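You operate a simulated robot arm through the tools that you are given. There is no shell and no other tool. Be economical: measure what you need, move in short steps, check, and stop when the job is done.

The job below is to be done with a simulated robot arm. You get a single attempt, and the scene is never put back.

Task
Put the passed stator in the GOOD crate and shut station five down.
Fine: leave the clamp off, the socket back, the guard shut and the main switch off. Leave the other stators alone. Never reach under the shut guard or leave a stop button pushed in.
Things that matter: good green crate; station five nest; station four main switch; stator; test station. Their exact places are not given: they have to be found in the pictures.

Only the result counts: the job must be done as asked and must still hold three seconds after the hand-in. Knocking over, shifting, dropping, spilling or breaking anything else fails it.

Robot
A 7-joint arm with a two-finger parallel gripper on a trunk, on a base that drives. Base frame: it is fixed to the floor where the robot stands at the start and does not move with it; the origin is under the middle of the robot, x ahead of it, y to its left, z up. Units: m, rad, N and s.
With the tool pointing down near the work surface it reaches from about 0.1 to 0.54 m from the robot's upright axis, wherever it stands. Its first joint turns from -2.897 to 2.897 rad. Places, roughly: good green crate [0.5, 0.5, 0.9]; station five nest [0.6, 0, 0.9]; station four main switch [0.6, -1.8, 1.3]; stator [0.5, -4.25, 0.75]; test station [0.8, -0.2, 0.8]. Payload 3.43 kg.
Tool frame: the origin (TCP) lies between the finger pads and is the grasp point; the fingertips stand 0.034 m ahead of it; z points along the fingers, y is the line along which they close. Largest opening 0.128 m; finger width 0.024, thickness 0.012; the body of the gripper, 0.048 by 0.13 m, starts 0.096 m behind the TCP.
Orientation is that of the tool frame in the base frame, as a unit quaternion [w, x, y, z]. With the fingers straight down and closing along the base's y, the tool's x points along the base's -x, its y along +y and its z along -z.

Tools
- The arm moves only by the tool arm_command. Its argument "targets" is one flat list of numbers, 7 for each row, row after row: the opening, from 0 (shut) to 1 (fully open), then the shift along the tool's x, y, z in m, then the turn, a rotation vector about the tool's x, y, z in rad. In form: [claw, tx, ty, tz, rx, ry, rz, claw, tx, ty, tz, rx, ry, rz, ...]. A call has 1 to 20 rows; each row shifts and turns the commanded pose from where the row before left it, along the tool's axes as they then stand. Each row takes 0.2 s and may step no farther than 0.05 m and 0.15 rad from the row before; otherwise, or with a gripper value out of range, the whole call is refused. Where a pose cannot be reached the arm comes as near as it can. A force on the tool above 40 N (or 10 N above the force at the start of the call, whichever is more), or a blocked arm, ends the call early, and 0.2 s more pass. Each finger travels about 0.108 m/s and halts on what it meets, pressing with about 43 N; the grip force reading is that of the motor and also rises with nothing between the fingers. The clock runs only during rows and for 0.2 s after the last one: add rows that do not move to give the fingers time. It gives the time, the measured TCP pose, the force on the tool (base axes), the opening and the grip force at its end, in the units of the frame above (readings bear some noise), with the torque about the TCP (base axes, N m) and any sound that the robot's microphone picked up.
- Cameras (640 x 400 px; columns grow to the right, rows downward): "scene" is now at [-0.0005, 0.1278, 1.5594]; the picture's right is [-0.11, -0.99, 0.00], its down [-0.45, 0.05, -0.89] and it looks along [0.89, -0.10, -0.45] (base axes); focal length 224 px, centre (320, 200). "wrist" rides on the gripper at [0.076, -0.011, -0.16] in the tool frame; the picture's right is [0.15, 0.99, 0.00], its down [-0.88, 0.13, -0.46] and it looks along [-0.45, 0.07, 0.89] (tool axes); focal length 234 px, centre (320, 200).
- get_image(camera): a new picture of that camera. No time passes.
- move_column(by): slides the trunk up (or, below 0, down) by that many m; the arm and the scene camera ride with it, the base frame stays. It gives what a move gives, with no picture.
- drive_base(legs): drives the robot by 1 to 6 legs, each [ahead, left, turn to the left] in m, m and rad, along the robot's own axes; the way and the turn of a leg run together, so that a leg with both is an arc; at most 1.5 m and 3.142 rad a leg. The arm and the cameras ride along, it lands a little off, and it stops where it bumps. It gives what a move gives.
- pan_tilt(pan, tilt): turns the head with the scene camera to pan (to the left, within 1.501 rad either way) and tilt (down, from -0.506 to 1.204), counted from straight ahead of the robot. It gives what a move gives.
- point_at(camera, pixels): for up to 12 pixels [column, row] of the newest picture of that camera ("zoom" is the newest enlarged one), the place [x, y, z] in the base frame of the surface seen there, good to about 0.002 m. No time passes.
- zoom(camera, box): a new picture of the part [left, top, right, bottom] of that camera's present view, enlarged. No time passes.
- sign_off(): hands the job in; it is judged then, once.

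Work in short steps. Measure before you move; look again where a grasp or a placing could have gone wrong, and mend it. You have 80 turns and 68 pictures in all, those below and enlarged ones among them. Open the gripper and draw the arm clear of the work before you hand the job in, unless the task says otherwise; then end with one line.

The tools are called after "Call:" by a JSON object that holds its "fn" and its "kwargs". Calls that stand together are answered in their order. arm_command: Moves the arm, as the interface text tells. Its arguments: {"type":"object","properties":{"targets":{"type":"array"}},"required":["targets"]} The other tools are called the same way: move_column (by) slides the trunk up or down; drive_base (legs) drives the base; pan_tilt (pan, tilt) turns the head that bears the scene camera; get_image (camera) takes a picture; point_at (camera, pixels) gives the place of the surface under pixels of a picture; zoom (camera, box) takes an enlarged picture of a part of a camera's view; sign_off () hands the job in.

At the start:

```text
t: 0.0
ee_pos: [0.3451, -0.0103, 1.423]
tool_rot: [0.0, 0.0, 1.0, 0.0]
contact_force: [-0.2, -0.2, -0.4]
torque: [-0.02, 0.0, 0.06]
finger_gap: 0.128
grasp_force: 0.0
trunk travel left (down, up): [-0.25, 0.074]
robot x, y, heading: [-0.0033, -0.0026, -0.001]
head pan, tilt: [-0.112, 0.466]
```

scene: 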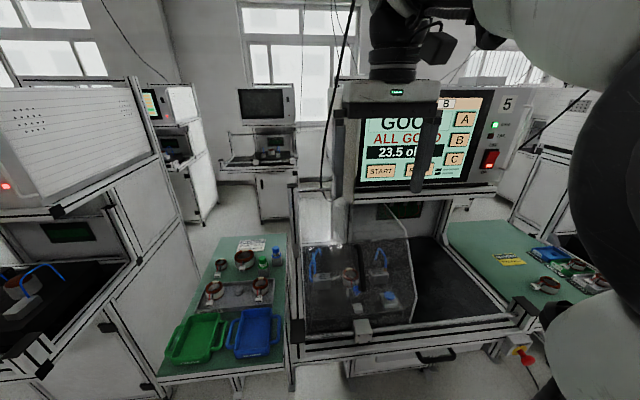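
wrist: 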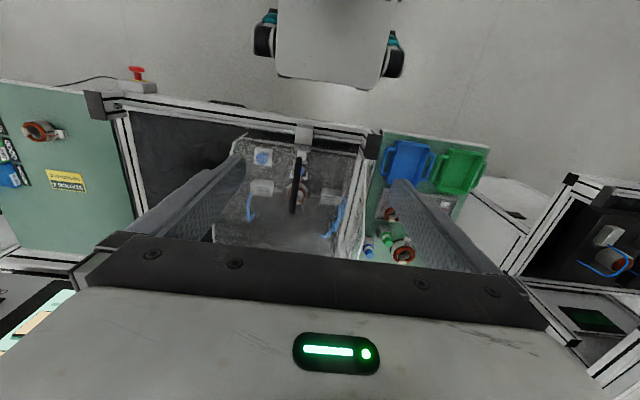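

The scene shows station 5 at the center with its screen, guard (transparent) over the nest, and crates at left. I zoom on the screen and on the guarded nest.

Call:
{"fn": "zoom", "kwargs": {"camera": "scene", "box": [320, 70, 560, 220]}}

Call:
{"fn": "zoom", "kwargs": {"camera": "scene", "box": [270, 200, 550, 375]}}

Call:
{"fn": "zoom", "kwargs": {"camera": "scene", "box": [140, 220, 300, 380]}}

```text
2.67 times, centred on (440, 145) of scene
```

zoom: 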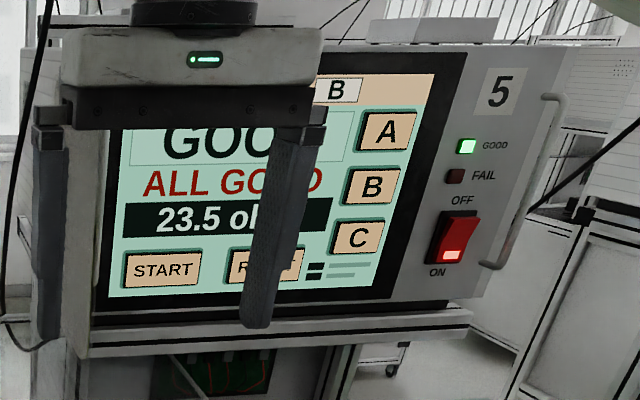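

```text
2.29 times, centred on (410, 288) of scene
```

zoom: 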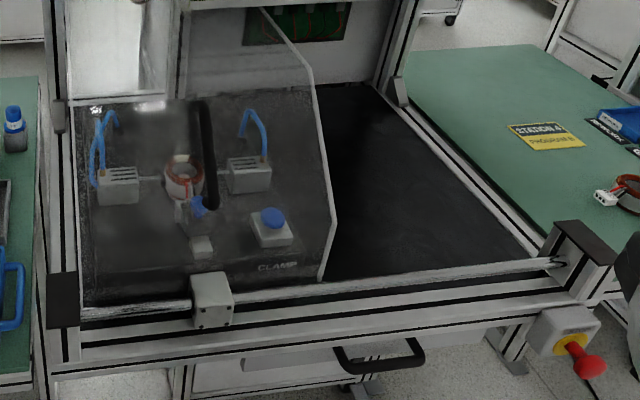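

```text
2.50 times, centred on (220, 300) of scene
```

zoom: 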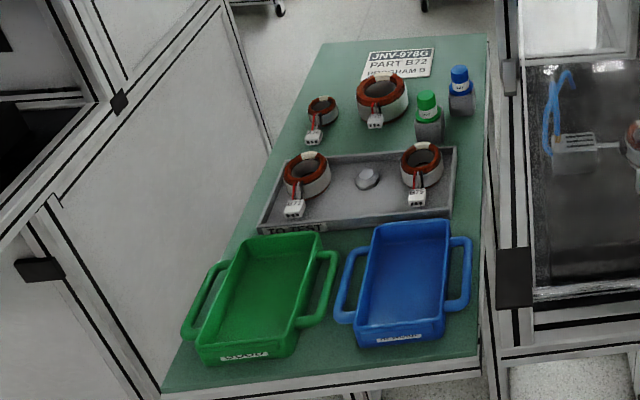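

The screen shows GOOD/ALL GOOD, the switch is ON, and the stator sits under the guard with a CLAMP button. I measure the key features.

Call:
{"fn": "point_at", "kwargs": {"camera": "scene", "pixels": [[490, 160], [363, 330], [358, 262], [364, 286], [350, 276], [389, 295], [357, 290], [378, 262], [320, 280], [413, 320], [500, 318], [382, 272]]}}

Call:
{"fn": "zoom", "kwargs": {"camera": "wrist", "box": [200, 110, 400, 260]}}

Call:
{"fn": "point_at", "kwargs": {"camera": "wrist", "pixels": [[303, 132], [297, 170], [293, 208], [303, 195], [263, 158], [262, 188], [330, 200], [248, 205], [320, 170], [360, 180], [235, 160], [280, 235]]}}

```text
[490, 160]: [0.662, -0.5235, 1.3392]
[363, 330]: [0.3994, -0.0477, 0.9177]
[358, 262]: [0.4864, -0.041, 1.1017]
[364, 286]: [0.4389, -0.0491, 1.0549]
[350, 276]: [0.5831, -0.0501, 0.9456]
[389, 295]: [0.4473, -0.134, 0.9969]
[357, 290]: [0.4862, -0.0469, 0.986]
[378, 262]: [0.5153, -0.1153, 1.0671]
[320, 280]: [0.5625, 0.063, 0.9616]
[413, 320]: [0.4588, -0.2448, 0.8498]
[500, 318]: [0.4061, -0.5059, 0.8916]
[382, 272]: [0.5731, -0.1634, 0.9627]
```

```text
2.67 times, centred on (300, 185) of wrist
```

zoom: 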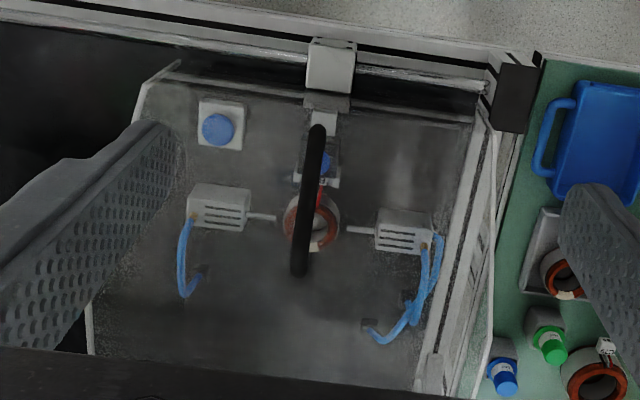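

```text
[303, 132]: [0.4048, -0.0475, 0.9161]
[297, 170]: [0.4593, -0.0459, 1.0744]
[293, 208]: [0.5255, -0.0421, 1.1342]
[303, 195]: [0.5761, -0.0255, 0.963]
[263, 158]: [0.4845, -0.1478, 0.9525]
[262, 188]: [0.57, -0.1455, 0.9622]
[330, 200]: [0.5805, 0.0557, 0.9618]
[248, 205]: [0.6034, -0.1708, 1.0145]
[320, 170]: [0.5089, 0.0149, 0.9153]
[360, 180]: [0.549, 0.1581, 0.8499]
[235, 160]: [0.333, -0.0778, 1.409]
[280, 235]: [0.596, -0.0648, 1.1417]
```

The guard rides a front rail (carriage near [0.40,-0.05,0.92]) and its black handle bar runs at y≈-0.045, z 1.06–1.13, so it slides right. I measure the red stop button and rail extent before driving sideways.

Call:
{"fn": "point_at", "kwargs": {"camera": "scene", "pixels": [[527, 358], [516, 348], [540, 310], [435, 355], [400, 340], [292, 300], [410, 262], [415, 300], [342, 270], [326, 334]]}}

Call:
{"fn": "drive_base", "kwargs": {"legs": [[0, -0.18, 0]]}}

Call:
{"fn": "get_image", "kwargs": {"camera": "scene"}}

```text
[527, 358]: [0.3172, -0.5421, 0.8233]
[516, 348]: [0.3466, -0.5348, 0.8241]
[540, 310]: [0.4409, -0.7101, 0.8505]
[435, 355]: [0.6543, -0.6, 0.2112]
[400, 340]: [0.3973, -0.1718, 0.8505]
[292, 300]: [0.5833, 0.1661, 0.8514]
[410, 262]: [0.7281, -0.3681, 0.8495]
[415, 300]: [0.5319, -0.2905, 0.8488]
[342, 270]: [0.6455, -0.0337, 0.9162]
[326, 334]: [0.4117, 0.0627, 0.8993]
```

```text
t: 2.3
ee_pos: [0.3459, -0.1864, 1.4227]
tool_rot: [0.0, -0.001, 1.0, 0.0]
contact_force: [-0.1, 0.2, 0.4]
torque: [0.0, -0.02, -0.05]
finger_gap: 0.1281
grasp_force: 0.1
trunk travel left (down, up): [-0.25, 0.074]
robot x, y, heading: [0.0001, -0.1777, -0.003]
head pan, tilt: [-0.112, 0.466]
```

```text
61 pictures are left
```

scene: 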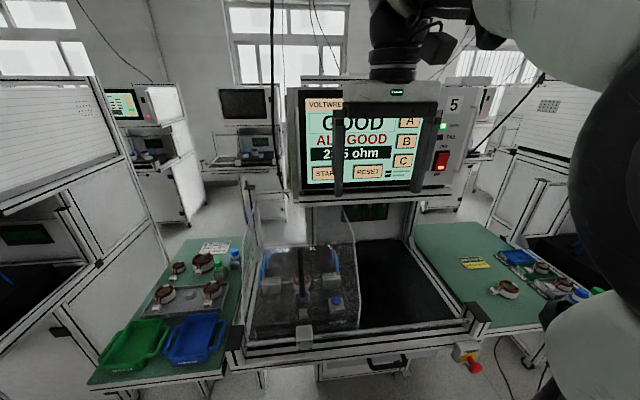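

I move the half-open gripper over the handle, still above it at about z 1.25.

Call:
{"fn": "arm_command", "kwargs": {"targets": [0.5, -0.0233, 0.0235, 0.029, 0, 0, 0, 0.5, -0.0233, 0.0235, 0.029, 0, 0, 0, 0.5, -0.0233, 0.0235, 0.029, 0, 0, 0, 0.5, -0.0233, 0.0235, 0.029, 0, 0, 0, 0.5, -0.0233, 0.0235, 0.029, 0, 0, 0, 0.5, -0.0233, 0.0235, 0.029, 0, 0, 0, 0.5, 0, 0, 0, 0, 0, 0]}}

Call:
{"fn": "get_image", "kwargs": {"camera": "wrist"}}

Call:
{"fn": "get_image", "kwargs": {"camera": "scene"}}

```text
t: 3.9
ee_pos: [0.4877, -0.0465, 1.2475]
tool_rot: [-0.001, -0.001, 1.0, 0.0]
contact_force: [0.8, 0.2, -0.3]
torque: [-0.03, -0.02, 0.02]
finger_gap: 0.0639
grasp_force: 0.0
trunk travel left (down, up): [-0.25, 0.074]
robot x, y, heading: [0.0037, -0.1774, -0.001]
head pan, tilt: [-0.112, 0.466]
```

```text
60 pictures are left
```

wrist: 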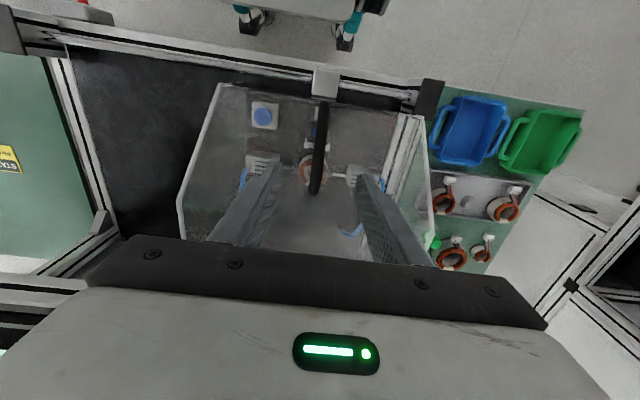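

```text
59 pictures are left
```

scene: 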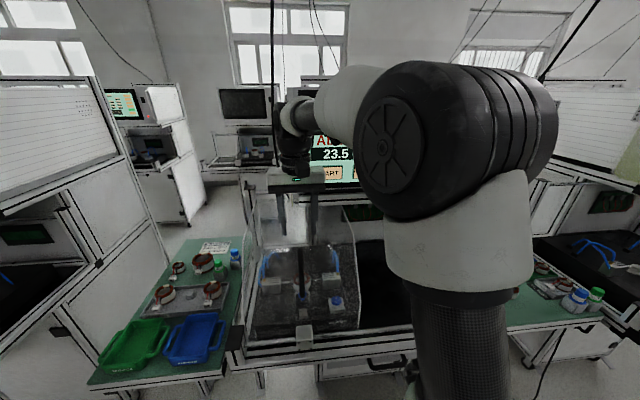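

The bar lies between the fingers (col ~318). I lower 0.14 m to straddle it, then close to a snug gap.

Call:
{"fn": "arm_command", "kwargs": {"targets": [0.5, 0, 0, 0.035, 0, 0, 0, 0.5, 0, 0, 0.035, 0, 0, 0, 0.5, 0, 0, 0.035, 0, 0, 0, 0.5, 0, 0, 0.035, 0, 0, 0, 0.25, 0, 0, 0, 0, 0, 0, 0.25, 0, 0, 0, 0, 0, 0]}}

Call:
{"fn": "get_image", "kwargs": {"camera": "wrist"}}

```text
t: 5.3
ee_pos: [0.4858, -0.0449, 1.1076]
tool_rot: [0.001, 0.0, 1.0, 0.0]
contact_force: [0.0, 0.2, -0.4]
torque: [-0.01, 0.03, -0.02]
finger_gap: 0.0322
grasp_force: 0.0
trunk travel left (down, up): [-0.25, 0.074]
robot x, y, heading: [-0.0024, -0.1756, 0.003]
head pan, tilt: [-0.112, 0.466]
```

```text
58 pictures are left
```

wrist: 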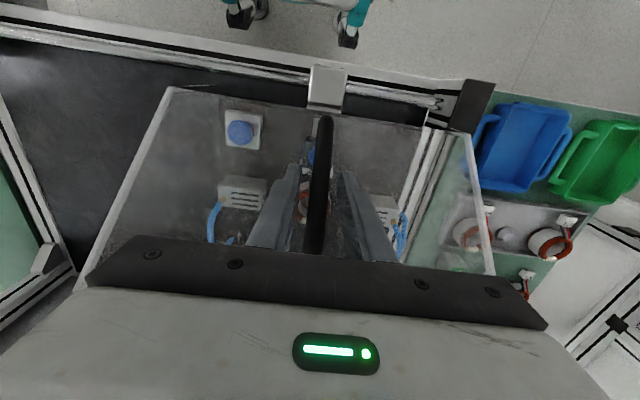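

The fingers straddle the handle with no contact. I slide 0.12 m to the right and check the guard follows.

Call:
{"fn": "arm_command", "kwargs": {"targets": [0.25, 0, -0.02, 0, 0, 0, 0, 0.25, 0, -0.02, 0, 0, 0, 0, 0.25, 0, -0.02, 0, 0, 0, 0, 0.25, 0, -0.02, 0, 0, 0, 0, 0.25, 0, -0.02, 0, 0, 0, 0, 0.25, 0, -0.02, 0, 0, 0, 0]}}

Call:
{"fn": "get_image", "kwargs": {"camera": "wrist"}}

```text
t: 6.7
ee_pos: [0.485, -0.1669, 1.1084]
tool_rot: [0.0, -0.001, 1.0, 0.0]
contact_force: [-0.1, 1.1, 0.6]
torque: [0.03, -0.01, 0.0]
finger_gap: 0.0319
grasp_force: 0.0
trunk travel left (down, up): [-0.25, 0.074]
robot x, y, heading: [0.0005, -0.1756, 0.007]
head pan, tilt: [-0.112, 0.466]
```

```text
57 pictures are left
```

wrist: 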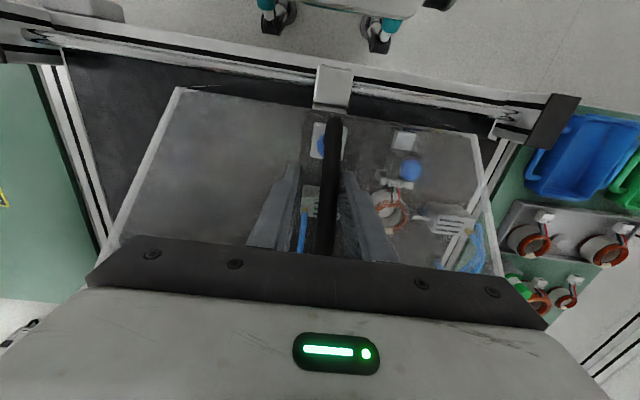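

The guard slides freely. I continue 0.22 m further.

Call:
{"fn": "arm_command", "kwargs": {"targets": [0.25, 0, -0.022, 0, 0, 0, 0, 0.25, 0, -0.022, 0, 0, 0, 0, 0.25, 0, -0.022, 0, 0, 0, 0, 0.25, 0, -0.022, 0, 0, 0, 0, 0.25, 0, -0.022, 0, 0, 0, 0, 0.25, 0, -0.022, 0, 0, 0, 0, 0.25, 0, -0.022, 0, 0, 0, 0, 0.25, 0, -0.022, 0, 0, 0, 0, 0.25, 0, -0.022, 0, 0, 0, 0, 0.25, 0, -0.022, 0, 0, 0, 0]}}

Call:
{"fn": "get_image", "kwargs": {"camera": "scene"}}

Call:
{"fn": "get_image", "kwargs": {"camera": "wrist"}}

```text
t: 8.9
ee_pos: [0.4863, -0.3846, 1.1076]
tool_rot: [0.0, -0.001, 1.0, 0.0]
contact_force: [0.6, -0.4, -0.4]
torque: [0.0, 0.0, 0.0]
finger_gap: 0.0318
grasp_force: 0.0
trunk travel left (down, up): [-0.25, 0.074]
robot x, y, heading: [0.0026, -0.1769, 0.002]
head pan, tilt: [-0.112, 0.466]
```

```text
56 pictures are left
```

scene: 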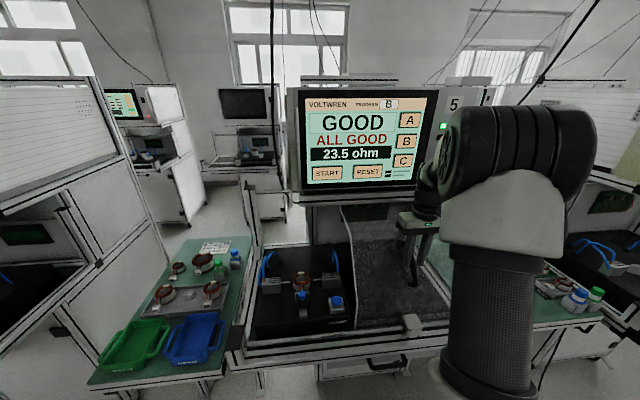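

```text
55 pictures are left
```

wrist: 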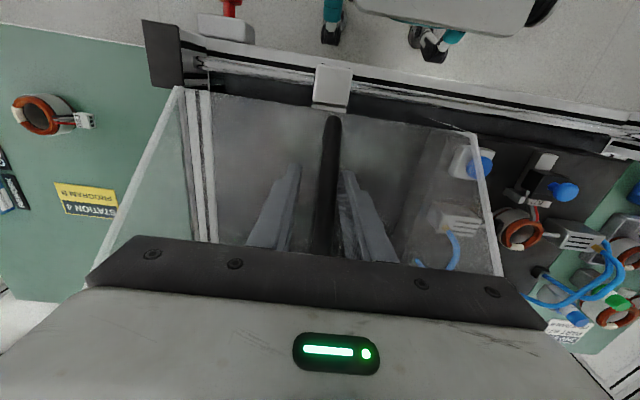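

The guard is nearly open; I push a bit more, toward its end stop, to get clearance for the clamp button.

Call:
{"fn": "arm_command", "kwargs": {"targets": [0.25, 0, -0.012, 0, 0, 0, 0, 0.25, 0, -0.012, 0, 0, 0, 0, 0.25, 0, -0.012, 0, 0, 0, 0, 0.25, 0, -0.012, 0, 0, 0, 0]}}

Call:
{"fn": "zoom", "kwargs": {"camera": "scene", "box": [230, 200, 470, 360]}}

```text
t: 9.9
ee_pos: [0.4883, -0.4125, 1.107]
tool_rot: [-0.005, -0.009, 1.0, 0.009]
contact_force: [-4.7, 23.7, 5.1]
torque: [0.3, 0.14, 0.23]
finger_gap: 0.0456
grasp_force: 11.9
trunk travel left (down, up): [-0.25, 0.074]
robot x, y, heading: [0.0003, -0.1739, 0.005]
head pan, tilt: [-0.112, 0.466]
stopped in row 4: the force on the tool passed its limit at 44 N (the readings are from after the stop); the commanded pose is now the measured one
```

```text
2.50 times, centred on (350, 280) of scene
```

zoom: 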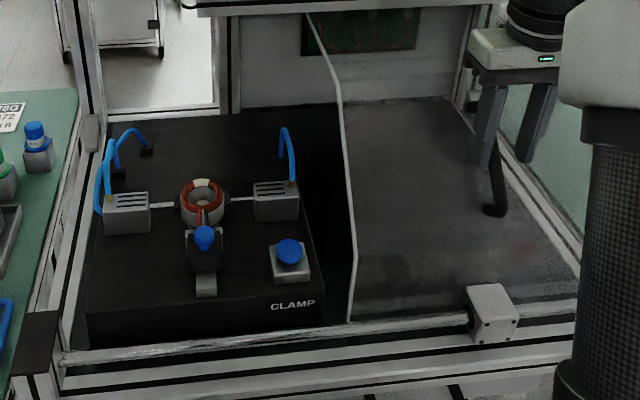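

The guard hit its end stop and the nest is fully open. I open the gripper slightly, back off, and rise.

Call:
{"fn": "arm_command", "kwargs": {"targets": [0.5, 0, 0.01, 0, 0, 0, 0, 0.5, 0, 0, 0, 0, 0, 0, 0.5, 0, 0, -0.04, 0, 0, 0, 0.5, 0, 0, -0.04, 0, 0, 0, 0.5, 0, 0, -0.04, 0, 0, 0, 0.5, 0, 0.04, -0.02, 0, 0, 0, 0.5, 0, 0.045, -0.02, 0, 0, 0, 0.5, 0, 0.045, -0.01, 0, 0, 0, 0.5, 0, 0.045, 0, 0, 0, 0, 0.5, 0, 0.045, 0, 0, 0, 0, 0.5, 0, 0.045, 0, 0, 0, 0, 0.5, 0, 0, 0, 0, 0, 0]}}

Call:
{"fn": "get_image", "kwargs": {"camera": "wrist"}}

Call:
{"fn": "get_image", "kwargs": {"camera": "scene"}}

```text
t: 12.5
ee_pos: [0.4871, -0.1491, 1.2821]
tool_rot: [-0.003, -0.005, 1.0, 0.006]
contact_force: [-0.3, 0.5, 0.6]
torque: [-0.02, 0.02, 0.01]
finger_gap: 0.064
grasp_force: 0.1
trunk travel left (down, up): [-0.25, 0.074]
robot x, y, heading: [-0.0013, -0.1741, 0.0]
head pan, tilt: [-0.112, 0.466]
```

```text
53 pictures are left
```

wrist: 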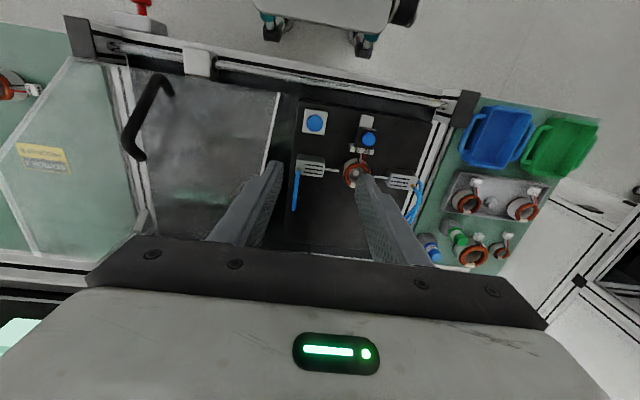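

```text
52 pictures are left
```

scene: 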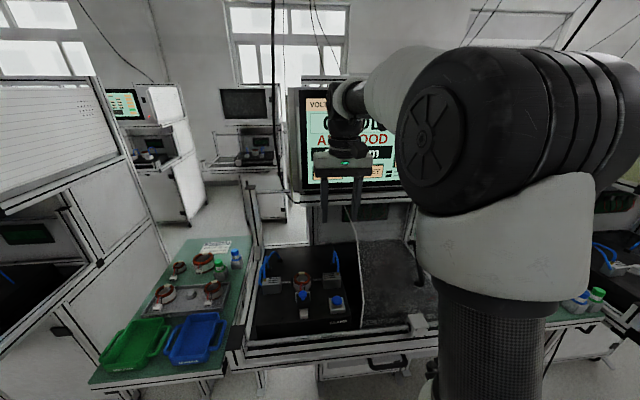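

The guard stays open. I zoom in on the nest to see the socket mechanism.

Call:
{"fn": "zoom", "kwargs": {"camera": "wrist", "box": [280, 90, 440, 190]}}

Call:
{"fn": "zoom", "kwargs": {"camera": "scene", "box": [250, 240, 360, 330]}}

Call:
{"fn": "point_at", "kwargs": {"camera": "wrist", "pixels": [[316, 122], [368, 139], [368, 120], [363, 151], [366, 157], [353, 162], [345, 172], [366, 172], [355, 184], [356, 173], [380, 152], [352, 148]]}}

```text
4.00 times, centred on (360, 140) of wrist
```

zoom: 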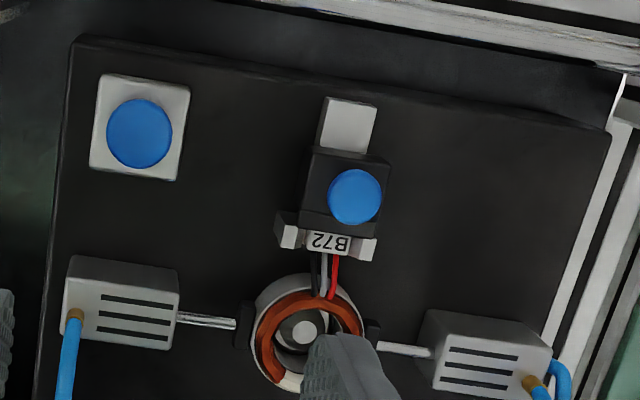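

```text
4.44 times, centred on (305, 285) of scene
```

zoom: 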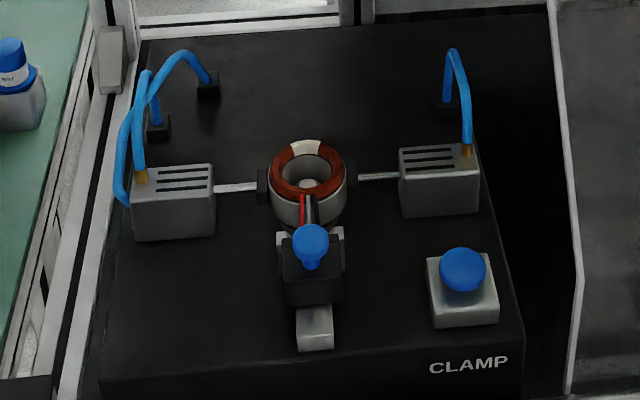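

```text
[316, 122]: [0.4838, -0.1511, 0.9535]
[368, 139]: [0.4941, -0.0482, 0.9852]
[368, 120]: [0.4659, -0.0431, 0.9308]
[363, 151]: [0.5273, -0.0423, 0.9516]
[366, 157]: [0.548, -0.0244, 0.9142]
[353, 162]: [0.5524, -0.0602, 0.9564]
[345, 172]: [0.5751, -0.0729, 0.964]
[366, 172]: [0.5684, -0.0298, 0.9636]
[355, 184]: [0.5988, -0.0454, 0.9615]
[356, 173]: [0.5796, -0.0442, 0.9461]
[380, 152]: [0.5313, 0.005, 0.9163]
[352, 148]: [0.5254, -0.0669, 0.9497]
```

The socket is a black slide on a short rail with a blue knob; it must be pulled toward the robot (-x). I measure the knob and slide block heights from the zoomed scene.

Call:
{"fn": "point_at", "kwargs": {"camera": "zoom", "pixels": [[310, 235], [310, 250], [325, 243], [296, 243], [311, 266], [290, 268], [332, 275], [316, 335], [463, 262], [315, 290], [285, 240], [315, 312]]}}

```text
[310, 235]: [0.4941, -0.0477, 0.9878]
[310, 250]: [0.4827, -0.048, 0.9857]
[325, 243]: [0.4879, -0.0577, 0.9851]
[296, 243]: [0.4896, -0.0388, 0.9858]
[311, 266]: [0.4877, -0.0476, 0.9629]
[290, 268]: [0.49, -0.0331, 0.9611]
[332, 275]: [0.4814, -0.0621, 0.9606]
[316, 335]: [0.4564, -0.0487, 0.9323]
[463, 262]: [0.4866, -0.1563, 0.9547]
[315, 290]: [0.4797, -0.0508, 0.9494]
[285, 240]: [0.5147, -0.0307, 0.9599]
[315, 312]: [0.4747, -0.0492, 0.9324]
```

Knob center is about [0.491,-0.048], top 0.988, block top 0.961. I descend over it with the fingers straddling in y, stopping at TCP z≈1.05.

Call:
{"fn": "arm_command", "kwargs": {"targets": [0.4, -0.0007, 0.0168, 0.0387, 0, 0, 0, 0.4, -0.0007, 0.0168, 0.0387, 0, 0, 0, 0.4, -0.0007, 0.0168, 0.0387, 0, 0, 0, 0.4, -0.0007, 0.0168, 0.0387, 0, 0, 0, 0.4, -0.0007, 0.0168, 0.0387, 0, 0, 0, 0.4, -0.0007, 0.0168, 0.0387, 0, 0, 0, 0.4, 0, 0, 0, 0, 0, 0]}}

Call:
{"fn": "get_image", "kwargs": {"camera": "wrist"}}

Call:
{"fn": "zoom", "kwargs": {"camera": "scene", "box": [230, 200, 390, 330]}}

```text
t: 14.1
ee_pos: [0.4865, -0.0439, 1.0514]
tool_rot: [-0.003, -0.006, 1.0, 0.006]
contact_force: [0.2, -0.5, 0.0]
torque: [0.0, 0.01, 0.01]
finger_gap: 0.0513
grasp_force: 0.2
trunk travel left (down, up): [-0.25, 0.074]
robot x, y, heading: [0.0021, -0.1731, 0.003]
head pan, tilt: [-0.112, 0.466]
```

```text
49 pictures are left
```

wrist: 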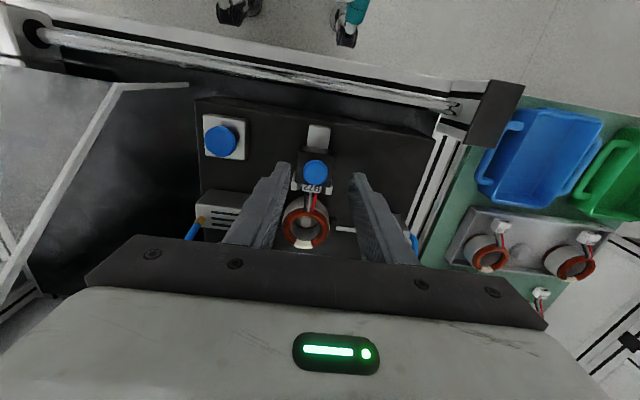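

```text
3.08 times, centred on (310, 265) of scene
```

zoom: 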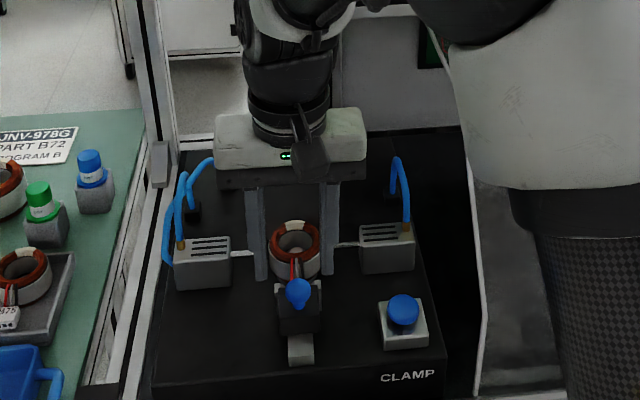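

Aligned with the knob. I descend 0.05 m and close on it.

Call:
{"fn": "arm_command", "kwargs": {"targets": [0.4, -0.002, -0.002, 0.025, 0, 0, 0, 0.4, -0.002, -0.002, 0.025, 0, 0, 0, 0, 0, 0, 0, 0, 0, 0, 0, 0, 0, 0, 0, 0, 0, 0, 0, 0, 0, 0, 0, 0]}}

Call:
{"fn": "get_image", "kwargs": {"camera": "wrist"}}

```text
t: 15.3
ee_pos: [0.4916, -0.0457, 0.9994]
tool_rot: [-0.003, -0.006, 1.0, 0.007]
contact_force: [-0.2, -1.6, -5.1]
torque: [-0.12, -0.41, 0.04]
finger_gap: 0.025
grasp_force: 44.9
trunk travel left (down, up): [-0.25, 0.074]
robot x, y, heading: [0.002, -0.1763, 0.004]
head pan, tilt: [-0.112, 0.466]
```

```text
47 pictures are left
```

wrist: 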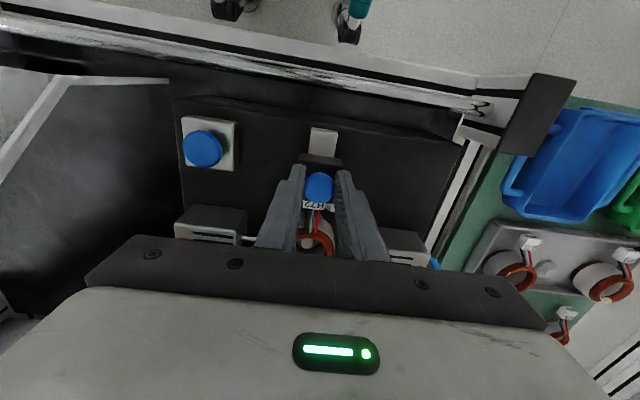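

Knob is gripped (gap 0.025, 45 N). I pull it toward the robot (tool +x) in 6 mm steps.

Call:
{"fn": "arm_command", "kwargs": {"targets": [0, 0.006, 0, 0, 0, 0, 0, 0, 0.006, 0, 0, 0, 0, 0, 0, 0.006, 0, 0, 0, 0, 0, 0, 0.006, 0, 0, 0, 0, 0]}}

Call:
{"fn": "zoom", "kwargs": {"camera": "wrist", "box": [240, 100, 400, 260]}}

```text
t: 16.3
ee_pos: [0.468, -0.0461, 0.9991]
tool_rot: [-0.004, -0.007, 1.0, 0.009]
contact_force: [13.6, 1.4, -22.3]
torque: [0.0, 0.39, 0.05]
finger_gap: 0.025
grasp_force: 45.1
trunk travel left (down, up): [-0.25, 0.074]
robot x, y, heading: [0.0002, -0.1774, -0.002]
head pan, tilt: [-0.112, 0.466]
```

```text
2.50 times, centred on (320, 180) of wrist
```

zoom: 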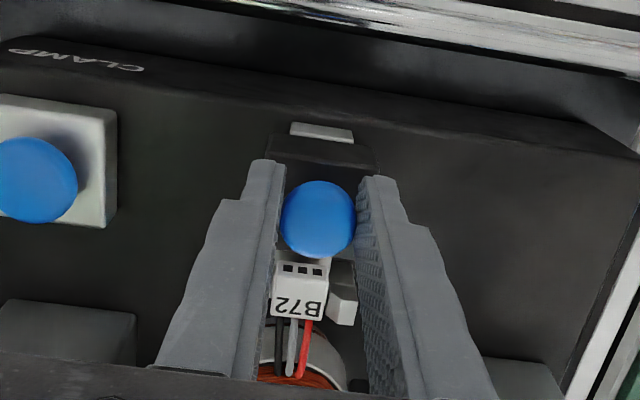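

The socket came off the stator plug (plug face now visible). I pull on gently to the back stop.

Call:
{"fn": "arm_command", "kwargs": {"targets": [0, 0.004, 0, 0, 0, 0, 0, 0, 0.004, 0, 0, 0, 0, 0, 0, 0.004, 0, 0, 0, 0, 0, 0, 0.004, 0, 0, 0, 0, 0]}}

Call:
{"fn": "zoom", "kwargs": {"camera": "wrist", "box": [240, 100, 400, 260]}}

```text
t: 16.9
ee_pos: [0.4686, -0.0465, 0.9989]
tool_rot: [0.004, -0.006, 1.0, 0.009]
contact_force: [12.2, 2.5, -24.6]
torque: [0.04, -1.18, -0.09]
finger_gap: 0.0253
grasp_force: 45.3
trunk travel left (down, up): [-0.25, 0.074]
robot x, y, heading: [0.0004, -0.1776, 0.005]
head pan, tilt: [-0.112, 0.466]
stopped in row 2: the force on the tool passed its limit at 42 N (the readings are from after the stop); the commanded pose is now the measured one
```

```text
2.50 times, centred on (320, 180) of wrist
```

zoom: 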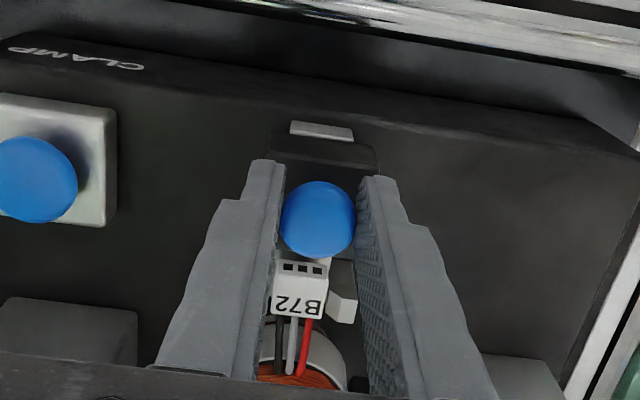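

It's at its back stop (moved ~23 mm). I release, rise and check.

Call:
{"fn": "arm_command", "kwargs": {"targets": [0.3, 0, 0, 0, 0, 0, 0, 0.4, 0, 0, 0, 0, 0, 0, 0.4, 0, 0, -0.03, 0, 0, 0, 0.4, 0, 0, -0.04, 0, 0, 0, 0.3, -0.015, -0.035, -0.03, 0, 0, 0, 0.1, 0, -0.035, 0, 0, 0, 0, 0, 0, -0.036, 0, 0, 0, 0, 0, 0, 0, 0, 0, 0, 0, 0]}}

Call:
{"fn": "zoom", "kwargs": {"camera": "scene", "box": [250, 220, 370, 330]}}

Call:
{"fn": "point_at", "kwargs": {"camera": "zoom", "pixels": [[310, 210], [310, 260], [310, 250]]}}

Call:
{"fn": "get_image", "kwargs": {"camera": "wrist"}}

```text
refused: targets must hold 7 numbers for each row
```

```text
3.64 times, centred on (310, 275) of scene
```

zoom: 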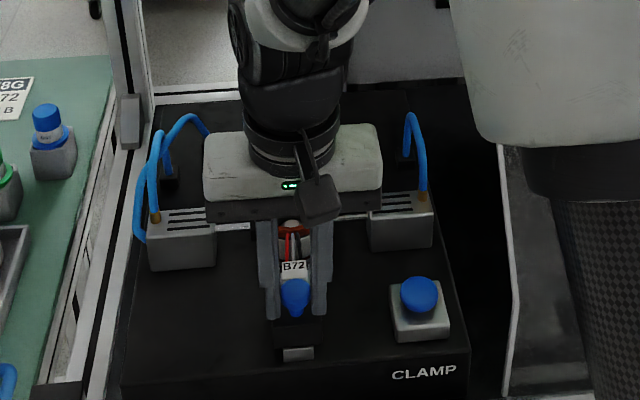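

```text
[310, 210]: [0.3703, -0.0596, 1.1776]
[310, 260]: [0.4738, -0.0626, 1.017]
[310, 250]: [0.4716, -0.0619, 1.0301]
```

```text
43 pictures are left
```

wrist: 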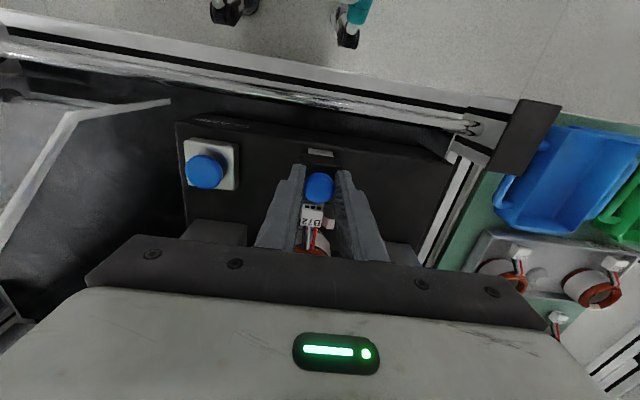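

The call was refused for a miscounted row; I resend it: release, rise, and shift over the clamp button with closed fingers.

Call:
{"fn": "arm_command", "kwargs": {"targets": [0.3, 0, 0, 0, 0, 0, 0, 0.4, 0, 0, 0, 0, 0, 0, 0.4, 0, 0, -0.03, 0, 0, 0, 0.4, 0, 0, -0.04, 0, 0, 0, 0.3, -0.015, -0.035, -0.03, 0, 0, 0, 0.1, 0, -0.035, 0, 0, 0, 0, 0, 0, -0.036, 0, 0, 0, 0, 0, 0, 0, 0, 0, 0, 0]}}

Call:
{"fn": "get_image", "kwargs": {"camera": "wrist"}}

Call:
{"fn": "point_at", "kwargs": {"camera": "wrist", "pixels": [[318, 175], [320, 165]]}}

```text
t: 18.7
ee_pos: [0.481, -0.1554, 1.1]
tool_rot: [0.002, -0.005, 1.0, 0.009]
contact_force: [0.0, 0.1, 0.2]
torque: [0.01, -0.01, -0.03]
finger_gap: 0.0
grasp_force: 32.9
trunk travel left (down, up): [-0.25, 0.074]
robot x, y, heading: [0.0013, -0.1737, -0.005]
head pan, tilt: [-0.112, 0.466]
```

```text
42 pictures are left
```

wrist: 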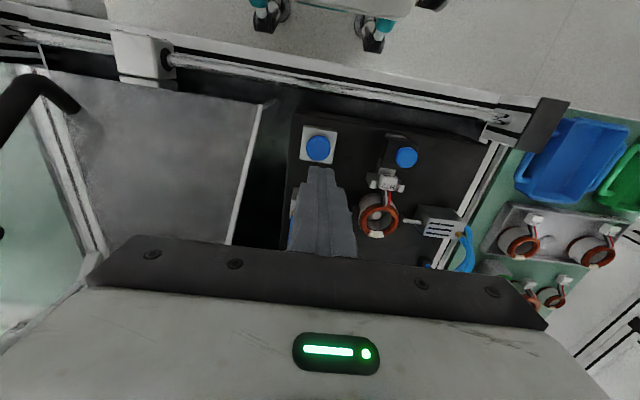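

```text
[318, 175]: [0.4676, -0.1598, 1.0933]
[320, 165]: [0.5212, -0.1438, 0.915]
```

Before pressing I check where the guard's left edge is relative to the gripper body, and the button top.

Call:
{"fn": "point_at", "kwargs": {"camera": "wrist", "pixels": [[262, 106], [252, 140], [245, 170], [235, 220], [318, 147], [318, 140], [325, 150], [402, 155], [375, 225], [388, 182]]}}

```text
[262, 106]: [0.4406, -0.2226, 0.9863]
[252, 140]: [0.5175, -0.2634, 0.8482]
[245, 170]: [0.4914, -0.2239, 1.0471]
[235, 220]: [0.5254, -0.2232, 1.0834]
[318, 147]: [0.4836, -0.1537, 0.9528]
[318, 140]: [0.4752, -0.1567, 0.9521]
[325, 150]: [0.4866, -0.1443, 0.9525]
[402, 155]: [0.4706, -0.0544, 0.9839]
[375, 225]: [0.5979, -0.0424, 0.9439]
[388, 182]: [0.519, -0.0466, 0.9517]
```

Guard edge is at y=-0.223, so I shift 7 mm left for clearance and descend onto the button (contact expected at TCP z≈0.987), then press and lift.

Call:
{"fn": "arm_command", "kwargs": {"targets": [0, -0.003, 0.007, 0.03, 0, 0, 0, 0, 0, 0, 0.035, 0, 0, 0, 0, 0, 0, 0.035, 0, 0, 0, 0, 0, 0, 0.006, 0, 0, 0, 0, 0, 0, 0.006, 0, 0, 0, 0, 0, 0, 0.004, 0, 0, 0]}}

Call:
{"fn": "zoom", "kwargs": {"camera": "wrist", "box": [250, 90, 490, 270]}}

```text
t: 20.1
ee_pos: [0.4845, -0.1461, 0.9846]
tool_rot: [0.004, -0.006, 1.0, 0.009]
contact_force: [0.5, -0.3, 1.9]
torque: [0.02, 0.02, 0.01]
finger_gap: 0.0002
grasp_force: 32.5
trunk travel left (down, up): [-0.25, 0.074]
robot x, y, heading: [0.0022, -0.1768, -0.0]
head pan, tilt: [-0.112, 0.466]
heard: click
```

```text
2.22 times, centred on (370, 180) of wrist
```

zoom: 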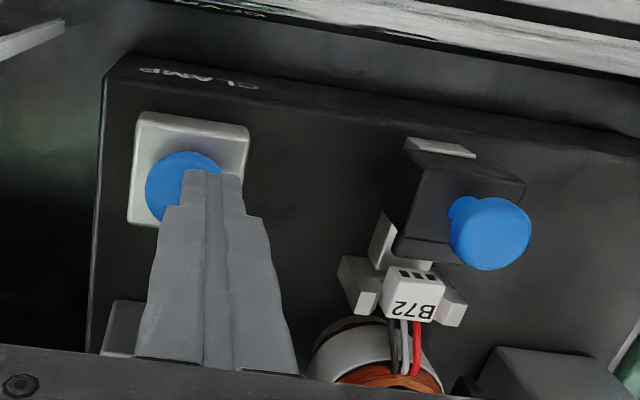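

A click was heard. I rise and check that the clamp pads have left the stator.

Call:
{"fn": "arm_command", "kwargs": {"targets": [0, 0, 0, -0.03, 0, 0, 0, 0, 0, 0, -0.045, 0, 0, 0, 0, 0, 0, -0.045, 0, 0, 0, 0, 0, 0, -0.045, 0, 0, 0, 0, 0.04, 0, 0, 0, 0, 0, 0, 0.04, 0, 0, 0, 0, 0]}}

Call:
{"fn": "zoom", "kwargs": {"camera": "wrist", "box": [260, 80, 460, 240]}}

Call:
{"fn": "point_at", "kwargs": {"camera": "zoom", "pixels": [[100, 100]]}}

```text
t: 21.5
ee_pos: [0.4039, -0.149, 1.1507]
tool_rot: [0.002, -0.006, 1.0, 0.009]
contact_force: [-0.2, 0.5, 0.3]
torque: [0.02, 0.02, 0.01]
finger_gap: 0.0001
grasp_force: 33.1
trunk travel left (down, up): [-0.25, 0.074]
robot x, y, heading: [0.0009, -0.177, 0.002]
head pan, tilt: [-0.112, 0.466]
```

```text
2.50 times, centred on (360, 160) of wrist
```

zoom: 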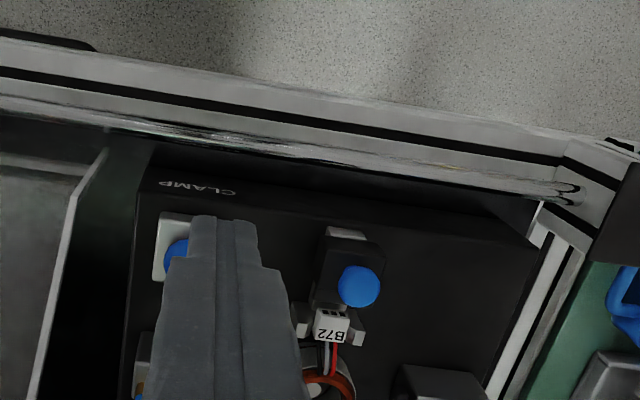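

```text
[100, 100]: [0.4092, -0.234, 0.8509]
```

The stator is out of that view; I look from the scene camera.

Call:
{"fn": "zoom", "kwargs": {"camera": "scene", "box": [245, 235, 365, 335]}}

```text
4.00 times, centred on (305, 285) of scene
```

zoom: 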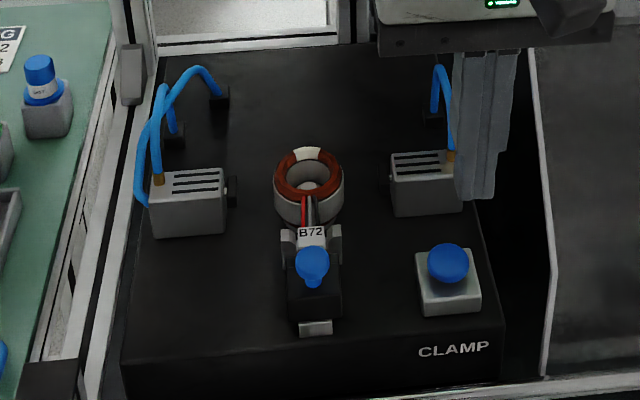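

Clamp pads have retracted. I measure the stator's ring and the crate next.

Call:
{"fn": "point_at", "kwargs": {"camera": "zoom", "pixels": [[276, 180], [341, 180], [308, 152], [309, 203], [309, 188], [275, 205], [342, 205], [311, 232], [288, 238], [336, 236], [309, 170], [230, 192]]}}

Call:
{"fn": "pan_tilt", "kwargs": {"pan": 0.2, "tilt": 1.0}}

Call:
{"fn": "get_image", "kwargs": {"camera": "scene"}}

```text
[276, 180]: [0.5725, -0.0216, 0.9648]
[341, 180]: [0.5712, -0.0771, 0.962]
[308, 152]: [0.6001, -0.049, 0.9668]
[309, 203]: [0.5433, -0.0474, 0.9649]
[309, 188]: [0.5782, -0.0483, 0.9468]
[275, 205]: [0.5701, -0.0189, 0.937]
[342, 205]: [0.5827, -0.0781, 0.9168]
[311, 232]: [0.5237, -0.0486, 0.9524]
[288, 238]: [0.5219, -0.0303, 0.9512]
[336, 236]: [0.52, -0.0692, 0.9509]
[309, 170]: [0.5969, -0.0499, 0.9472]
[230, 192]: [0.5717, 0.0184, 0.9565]
```

```text
t: 22.4
ee_pos: [0.4039, -0.1503, 1.1504]
tool_rot: [0.003, -0.005, 1.0, 0.009]
contact_force: [0.5, 0.6, -0.7]
torque: [0.02, -0.02, 0.02]
finger_gap: 0.0001
grasp_force: 33.4
trunk travel left (down, up): [-0.25, 0.074]
robot x, y, heading: [0.0011, -0.175, 0.005]
head pan, tilt: [0.201, 1.0]
```

```text
38 pictures are left
```

scene: 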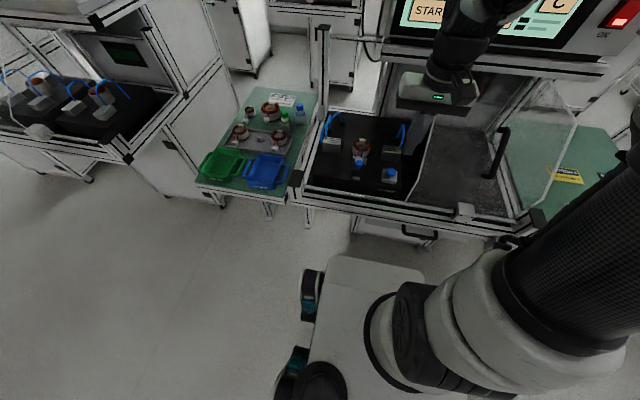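

I measure the robot's front edge versus the station's drawer, plus the crate.

Call:
{"fn": "point_at", "kwargs": {"camera": "scene", "pixels": [[375, 257], [320, 262], [310, 275], [415, 238], [390, 235], [330, 190], [225, 166], [205, 178], [232, 183], [225, 150], [245, 165], [210, 160]]}}

Call:
{"fn": "zoom", "kwargs": {"camera": "scene", "box": [180, 80, 330, 210]}}

```text
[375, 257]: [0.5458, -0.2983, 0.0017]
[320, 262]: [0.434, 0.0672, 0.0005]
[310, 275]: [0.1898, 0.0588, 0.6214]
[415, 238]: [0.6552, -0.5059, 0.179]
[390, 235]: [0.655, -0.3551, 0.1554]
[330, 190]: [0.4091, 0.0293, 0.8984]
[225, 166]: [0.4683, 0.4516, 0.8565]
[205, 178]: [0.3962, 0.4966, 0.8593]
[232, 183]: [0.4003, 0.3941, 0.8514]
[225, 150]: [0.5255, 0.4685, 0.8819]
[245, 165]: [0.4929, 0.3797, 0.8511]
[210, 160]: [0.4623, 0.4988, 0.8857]
```

```text
3.08 times, centred on (255, 145) of scene
```

zoom: 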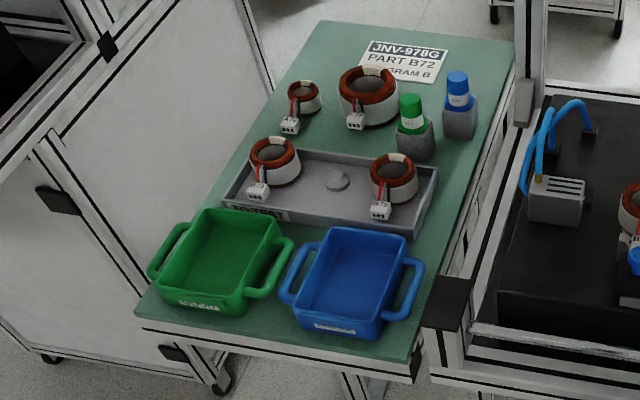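

Measure the robot front face itself.

Call:
{"fn": "point_at", "kwargs": {"camera": "scene", "pixels": [[350, 260], [335, 262], [400, 268], [370, 275], [305, 300], [312, 268], [420, 275], [330, 202], [340, 206]]}}

Call:
{"fn": "point_at", "kwargs": {"camera": "zoom", "pixels": [[205, 212], [278, 225], [245, 310], [162, 292], [215, 260], [270, 300], [150, 265], [290, 245], [240, 235], [190, 290], [215, 240]]}}

```text
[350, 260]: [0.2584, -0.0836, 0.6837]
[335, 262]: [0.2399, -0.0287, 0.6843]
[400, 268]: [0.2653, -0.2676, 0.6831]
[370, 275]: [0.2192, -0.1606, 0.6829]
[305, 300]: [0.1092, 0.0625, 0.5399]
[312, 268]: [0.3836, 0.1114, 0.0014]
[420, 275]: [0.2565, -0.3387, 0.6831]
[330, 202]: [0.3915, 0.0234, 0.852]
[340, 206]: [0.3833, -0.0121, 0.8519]
```

```text
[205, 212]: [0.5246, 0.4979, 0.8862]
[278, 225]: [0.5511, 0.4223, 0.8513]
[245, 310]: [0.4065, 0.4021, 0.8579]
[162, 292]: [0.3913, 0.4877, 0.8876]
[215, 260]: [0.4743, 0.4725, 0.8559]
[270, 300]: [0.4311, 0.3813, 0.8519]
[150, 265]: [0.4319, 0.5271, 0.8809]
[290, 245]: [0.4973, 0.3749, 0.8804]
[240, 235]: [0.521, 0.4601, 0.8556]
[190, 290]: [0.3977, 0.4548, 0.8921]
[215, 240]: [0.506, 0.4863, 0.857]
```

Robot's front is at x≈0.27 and low (z 0.68); there's room to move ahead. I drive left 0.29 and ahead 0.08 so both stator and crate are in reach.

Call:
{"fn": "drive_base", "kwargs": {"legs": [[0, 0.29, 0], [0.08, 0, 0]]}}

Call:
{"fn": "get_image", "kwargs": {"camera": "wrist"}}

Call:
{"fn": "get_image", "kwargs": {"camera": "scene"}}

```text
t: 26.4
ee_pos: [0.4821, 0.1408, 1.1516]
tool_rot: [0.002, -0.008, 1.0, 0.009]
contact_force: [0.9, 0.7, -0.4]
torque: [-0.01, 0.01, 0.02]
finger_gap: 0.0
grasp_force: 33.1
trunk travel left (down, up): [-0.25, 0.074]
robot x, y, heading: [0.0776, 0.108, 0.01]
head pan, tilt: [0.201, 1.0]
```

```text
36 pictures are left
```

wrist: 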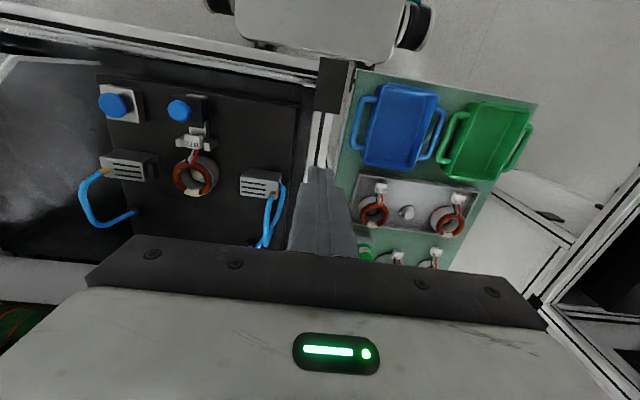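

```text
35 pictures are left
```

scene: 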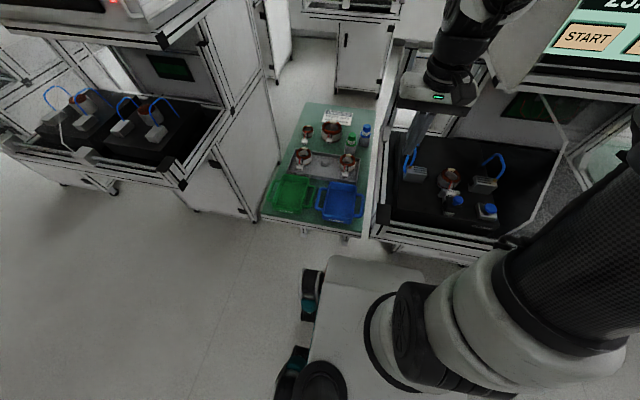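

I measure the crate corners and the stator from the wrist picture.

Call:
{"fn": "point_at", "kwargs": {"camera": "wrist", "pixels": [[473, 104], [526, 112], [449, 178], [497, 180], [490, 140], [480, 106], [518, 130], [459, 135], [470, 172], [205, 165], [184, 180], [208, 186]]}}

Call:
{"fn": "zoom", "kwargs": {"camera": "wrist", "box": [420, 80, 560, 210]}}

Call:
{"fn": "point_at", "kwargs": {"camera": "zoom", "pixels": [[250, 110], [490, 140], [130, 430], [340, 440], [280, 280], [270, 130], [460, 160], [150, 400], [340, 410], [190, 260], [410, 290]]}}

```text
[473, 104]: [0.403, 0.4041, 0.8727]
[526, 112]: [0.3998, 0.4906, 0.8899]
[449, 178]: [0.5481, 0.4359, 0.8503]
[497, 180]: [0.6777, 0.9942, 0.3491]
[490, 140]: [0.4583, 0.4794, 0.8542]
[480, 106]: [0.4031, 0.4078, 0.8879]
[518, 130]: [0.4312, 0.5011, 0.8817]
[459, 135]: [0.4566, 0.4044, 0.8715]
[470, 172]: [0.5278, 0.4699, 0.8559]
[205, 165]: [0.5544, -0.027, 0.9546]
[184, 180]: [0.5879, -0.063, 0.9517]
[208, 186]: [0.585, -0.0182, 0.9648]
```

```text
3.08 times, centred on (490, 145) of wrist
```

zoom: 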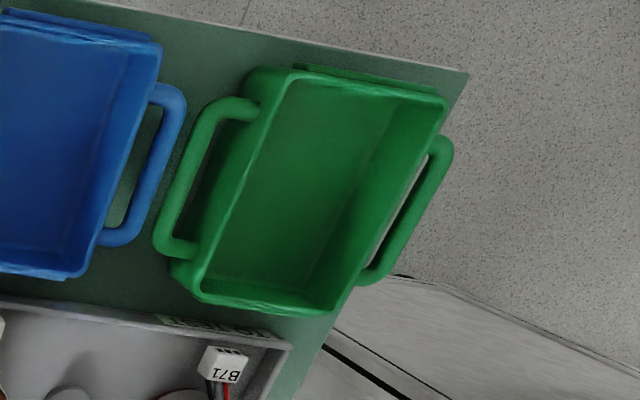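

```text
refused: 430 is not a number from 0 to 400
```

Call:
{"fn": "point_at", "kwargs": {"camera": "zoom", "pixels": [[292, 75], [440, 105], [202, 292], [330, 308], [300, 190], [285, 105], [240, 200], [215, 275], [315, 280], [390, 160], [390, 110], [345, 230]]}}

```text
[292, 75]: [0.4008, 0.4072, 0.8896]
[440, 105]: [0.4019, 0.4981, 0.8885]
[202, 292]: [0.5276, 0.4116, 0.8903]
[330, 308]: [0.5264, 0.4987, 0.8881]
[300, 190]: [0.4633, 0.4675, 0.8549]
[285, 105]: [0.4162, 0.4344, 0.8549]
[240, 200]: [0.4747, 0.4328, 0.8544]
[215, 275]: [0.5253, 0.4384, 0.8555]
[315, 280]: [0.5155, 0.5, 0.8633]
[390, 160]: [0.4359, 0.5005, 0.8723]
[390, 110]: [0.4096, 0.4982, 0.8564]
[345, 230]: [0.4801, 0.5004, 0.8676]
```

Crate interior is axis-aligned: x 0.405–0.525, y 0.41–0.50, floor 0.855, rim 0.889. I check the overhang of the screen cabinet above the nest before reaching in.

Call:
{"fn": "point_at", "kwargs": {"camera": "scene", "pixels": [[560, 30], [600, 62], [545, 75], [620, 85], [590, 90], [500, 60], [530, 40], [455, 172], [449, 180], [452, 197]]}}

```text
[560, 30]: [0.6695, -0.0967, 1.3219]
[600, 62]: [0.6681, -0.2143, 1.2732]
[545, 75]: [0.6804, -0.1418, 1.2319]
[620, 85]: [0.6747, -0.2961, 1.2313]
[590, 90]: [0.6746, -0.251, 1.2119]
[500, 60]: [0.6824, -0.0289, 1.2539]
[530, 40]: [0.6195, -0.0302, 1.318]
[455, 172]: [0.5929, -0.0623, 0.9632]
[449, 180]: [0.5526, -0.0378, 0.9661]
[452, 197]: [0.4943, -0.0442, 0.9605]
```

I zoom in at the cabinet's overhang, since one point read x=0.62.

Call:
{"fn": "pan_tilt", "kwargs": {"pan": -0.35, "tilt": 0.6}}

Call:
{"fn": "get_image", "kwargs": {"camera": "scene"}}

```text
t: 27.4
ee_pos: [0.4828, 0.1403, 1.1506]
tool_rot: [0.004, -0.008, 1.0, 0.009]
contact_force: [-0.1, -0.4, -1.4]
torque: [-0.02, -0.01, 0.0]
finger_gap: 0.0001
grasp_force: 32.6
trunk travel left (down, up): [-0.25, 0.074]
robot x, y, heading: [0.0772, 0.1158, 0.007]
head pan, tilt: [-0.351, 0.6]
```

```text
33 pictures are left
```

scene: 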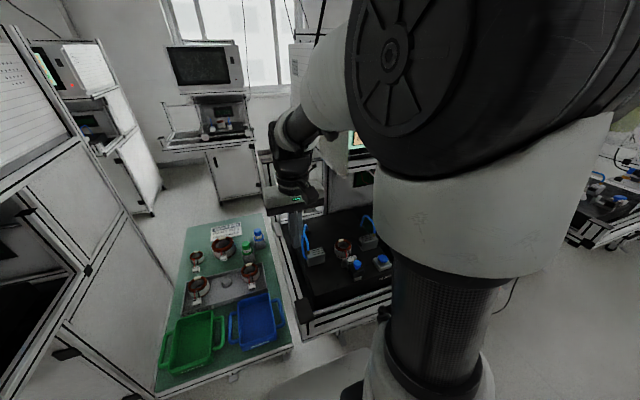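

The x=0.62 point was the arm's own forearm; the cabinet front is at x≥0.667. I move above the stator with the gripper opened to ~0.082.

Call:
{"fn": "arm_command", "kwargs": {"targets": [0.64, -0.0179, -0.0378, 0.0122, 0, 0, 0, 0.64, -0.0179, -0.0378, 0.0122, 0, 0, 0, 0.64, -0.0179, -0.0378, 0.0122, 0, 0, 0, 0.64, -0.0179, -0.0378, 0.0122, 0, 0, 0, 0.64, -0.0179, -0.0378, 0.0122, 0, 0, 0, 0.64, 0, 0, 0, 0, 0, 0]}}

Call:
{"fn": "get_image", "kwargs": {"camera": "wrist"}}

```text
t: 28.8
ee_pos: [0.5776, -0.0458, 1.0852]
tool_rot: [0.002, -0.007, 1.0, 0.009]
contact_force: [0.1, 0.2, 0.2]
torque: [0.01, 0.03, 0.0]
finger_gap: 0.0821
grasp_force: 0.1
trunk travel left (down, up): [-0.25, 0.074]
robot x, y, heading: [0.0745, 0.1135, 0.009]
head pan, tilt: [-0.351, 0.6]
```

```text
32 pictures are left
```

wrist: 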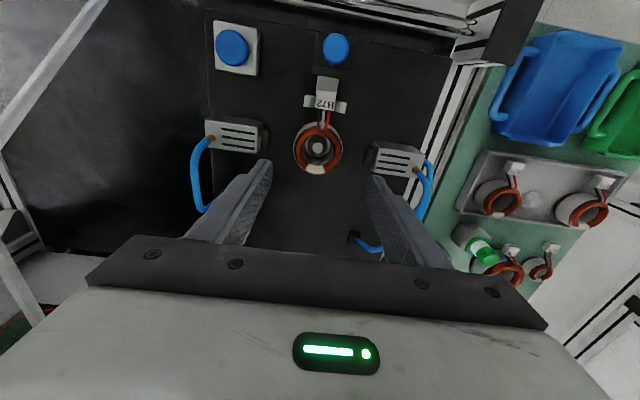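

I verify the ring centre from this view.

Call:
{"fn": "point_at", "kwargs": {"camera": "wrist", "pixels": [[297, 148], [339, 150], [318, 128], [316, 169], [294, 145], [342, 147], [262, 138], [375, 158], [328, 102]]}}

```text
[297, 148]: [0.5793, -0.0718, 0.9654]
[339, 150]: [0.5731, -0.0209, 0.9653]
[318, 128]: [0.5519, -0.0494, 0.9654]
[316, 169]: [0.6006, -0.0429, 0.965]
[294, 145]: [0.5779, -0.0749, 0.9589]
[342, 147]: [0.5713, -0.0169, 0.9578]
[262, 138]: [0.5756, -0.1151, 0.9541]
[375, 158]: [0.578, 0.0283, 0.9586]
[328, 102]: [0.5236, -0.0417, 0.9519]
```

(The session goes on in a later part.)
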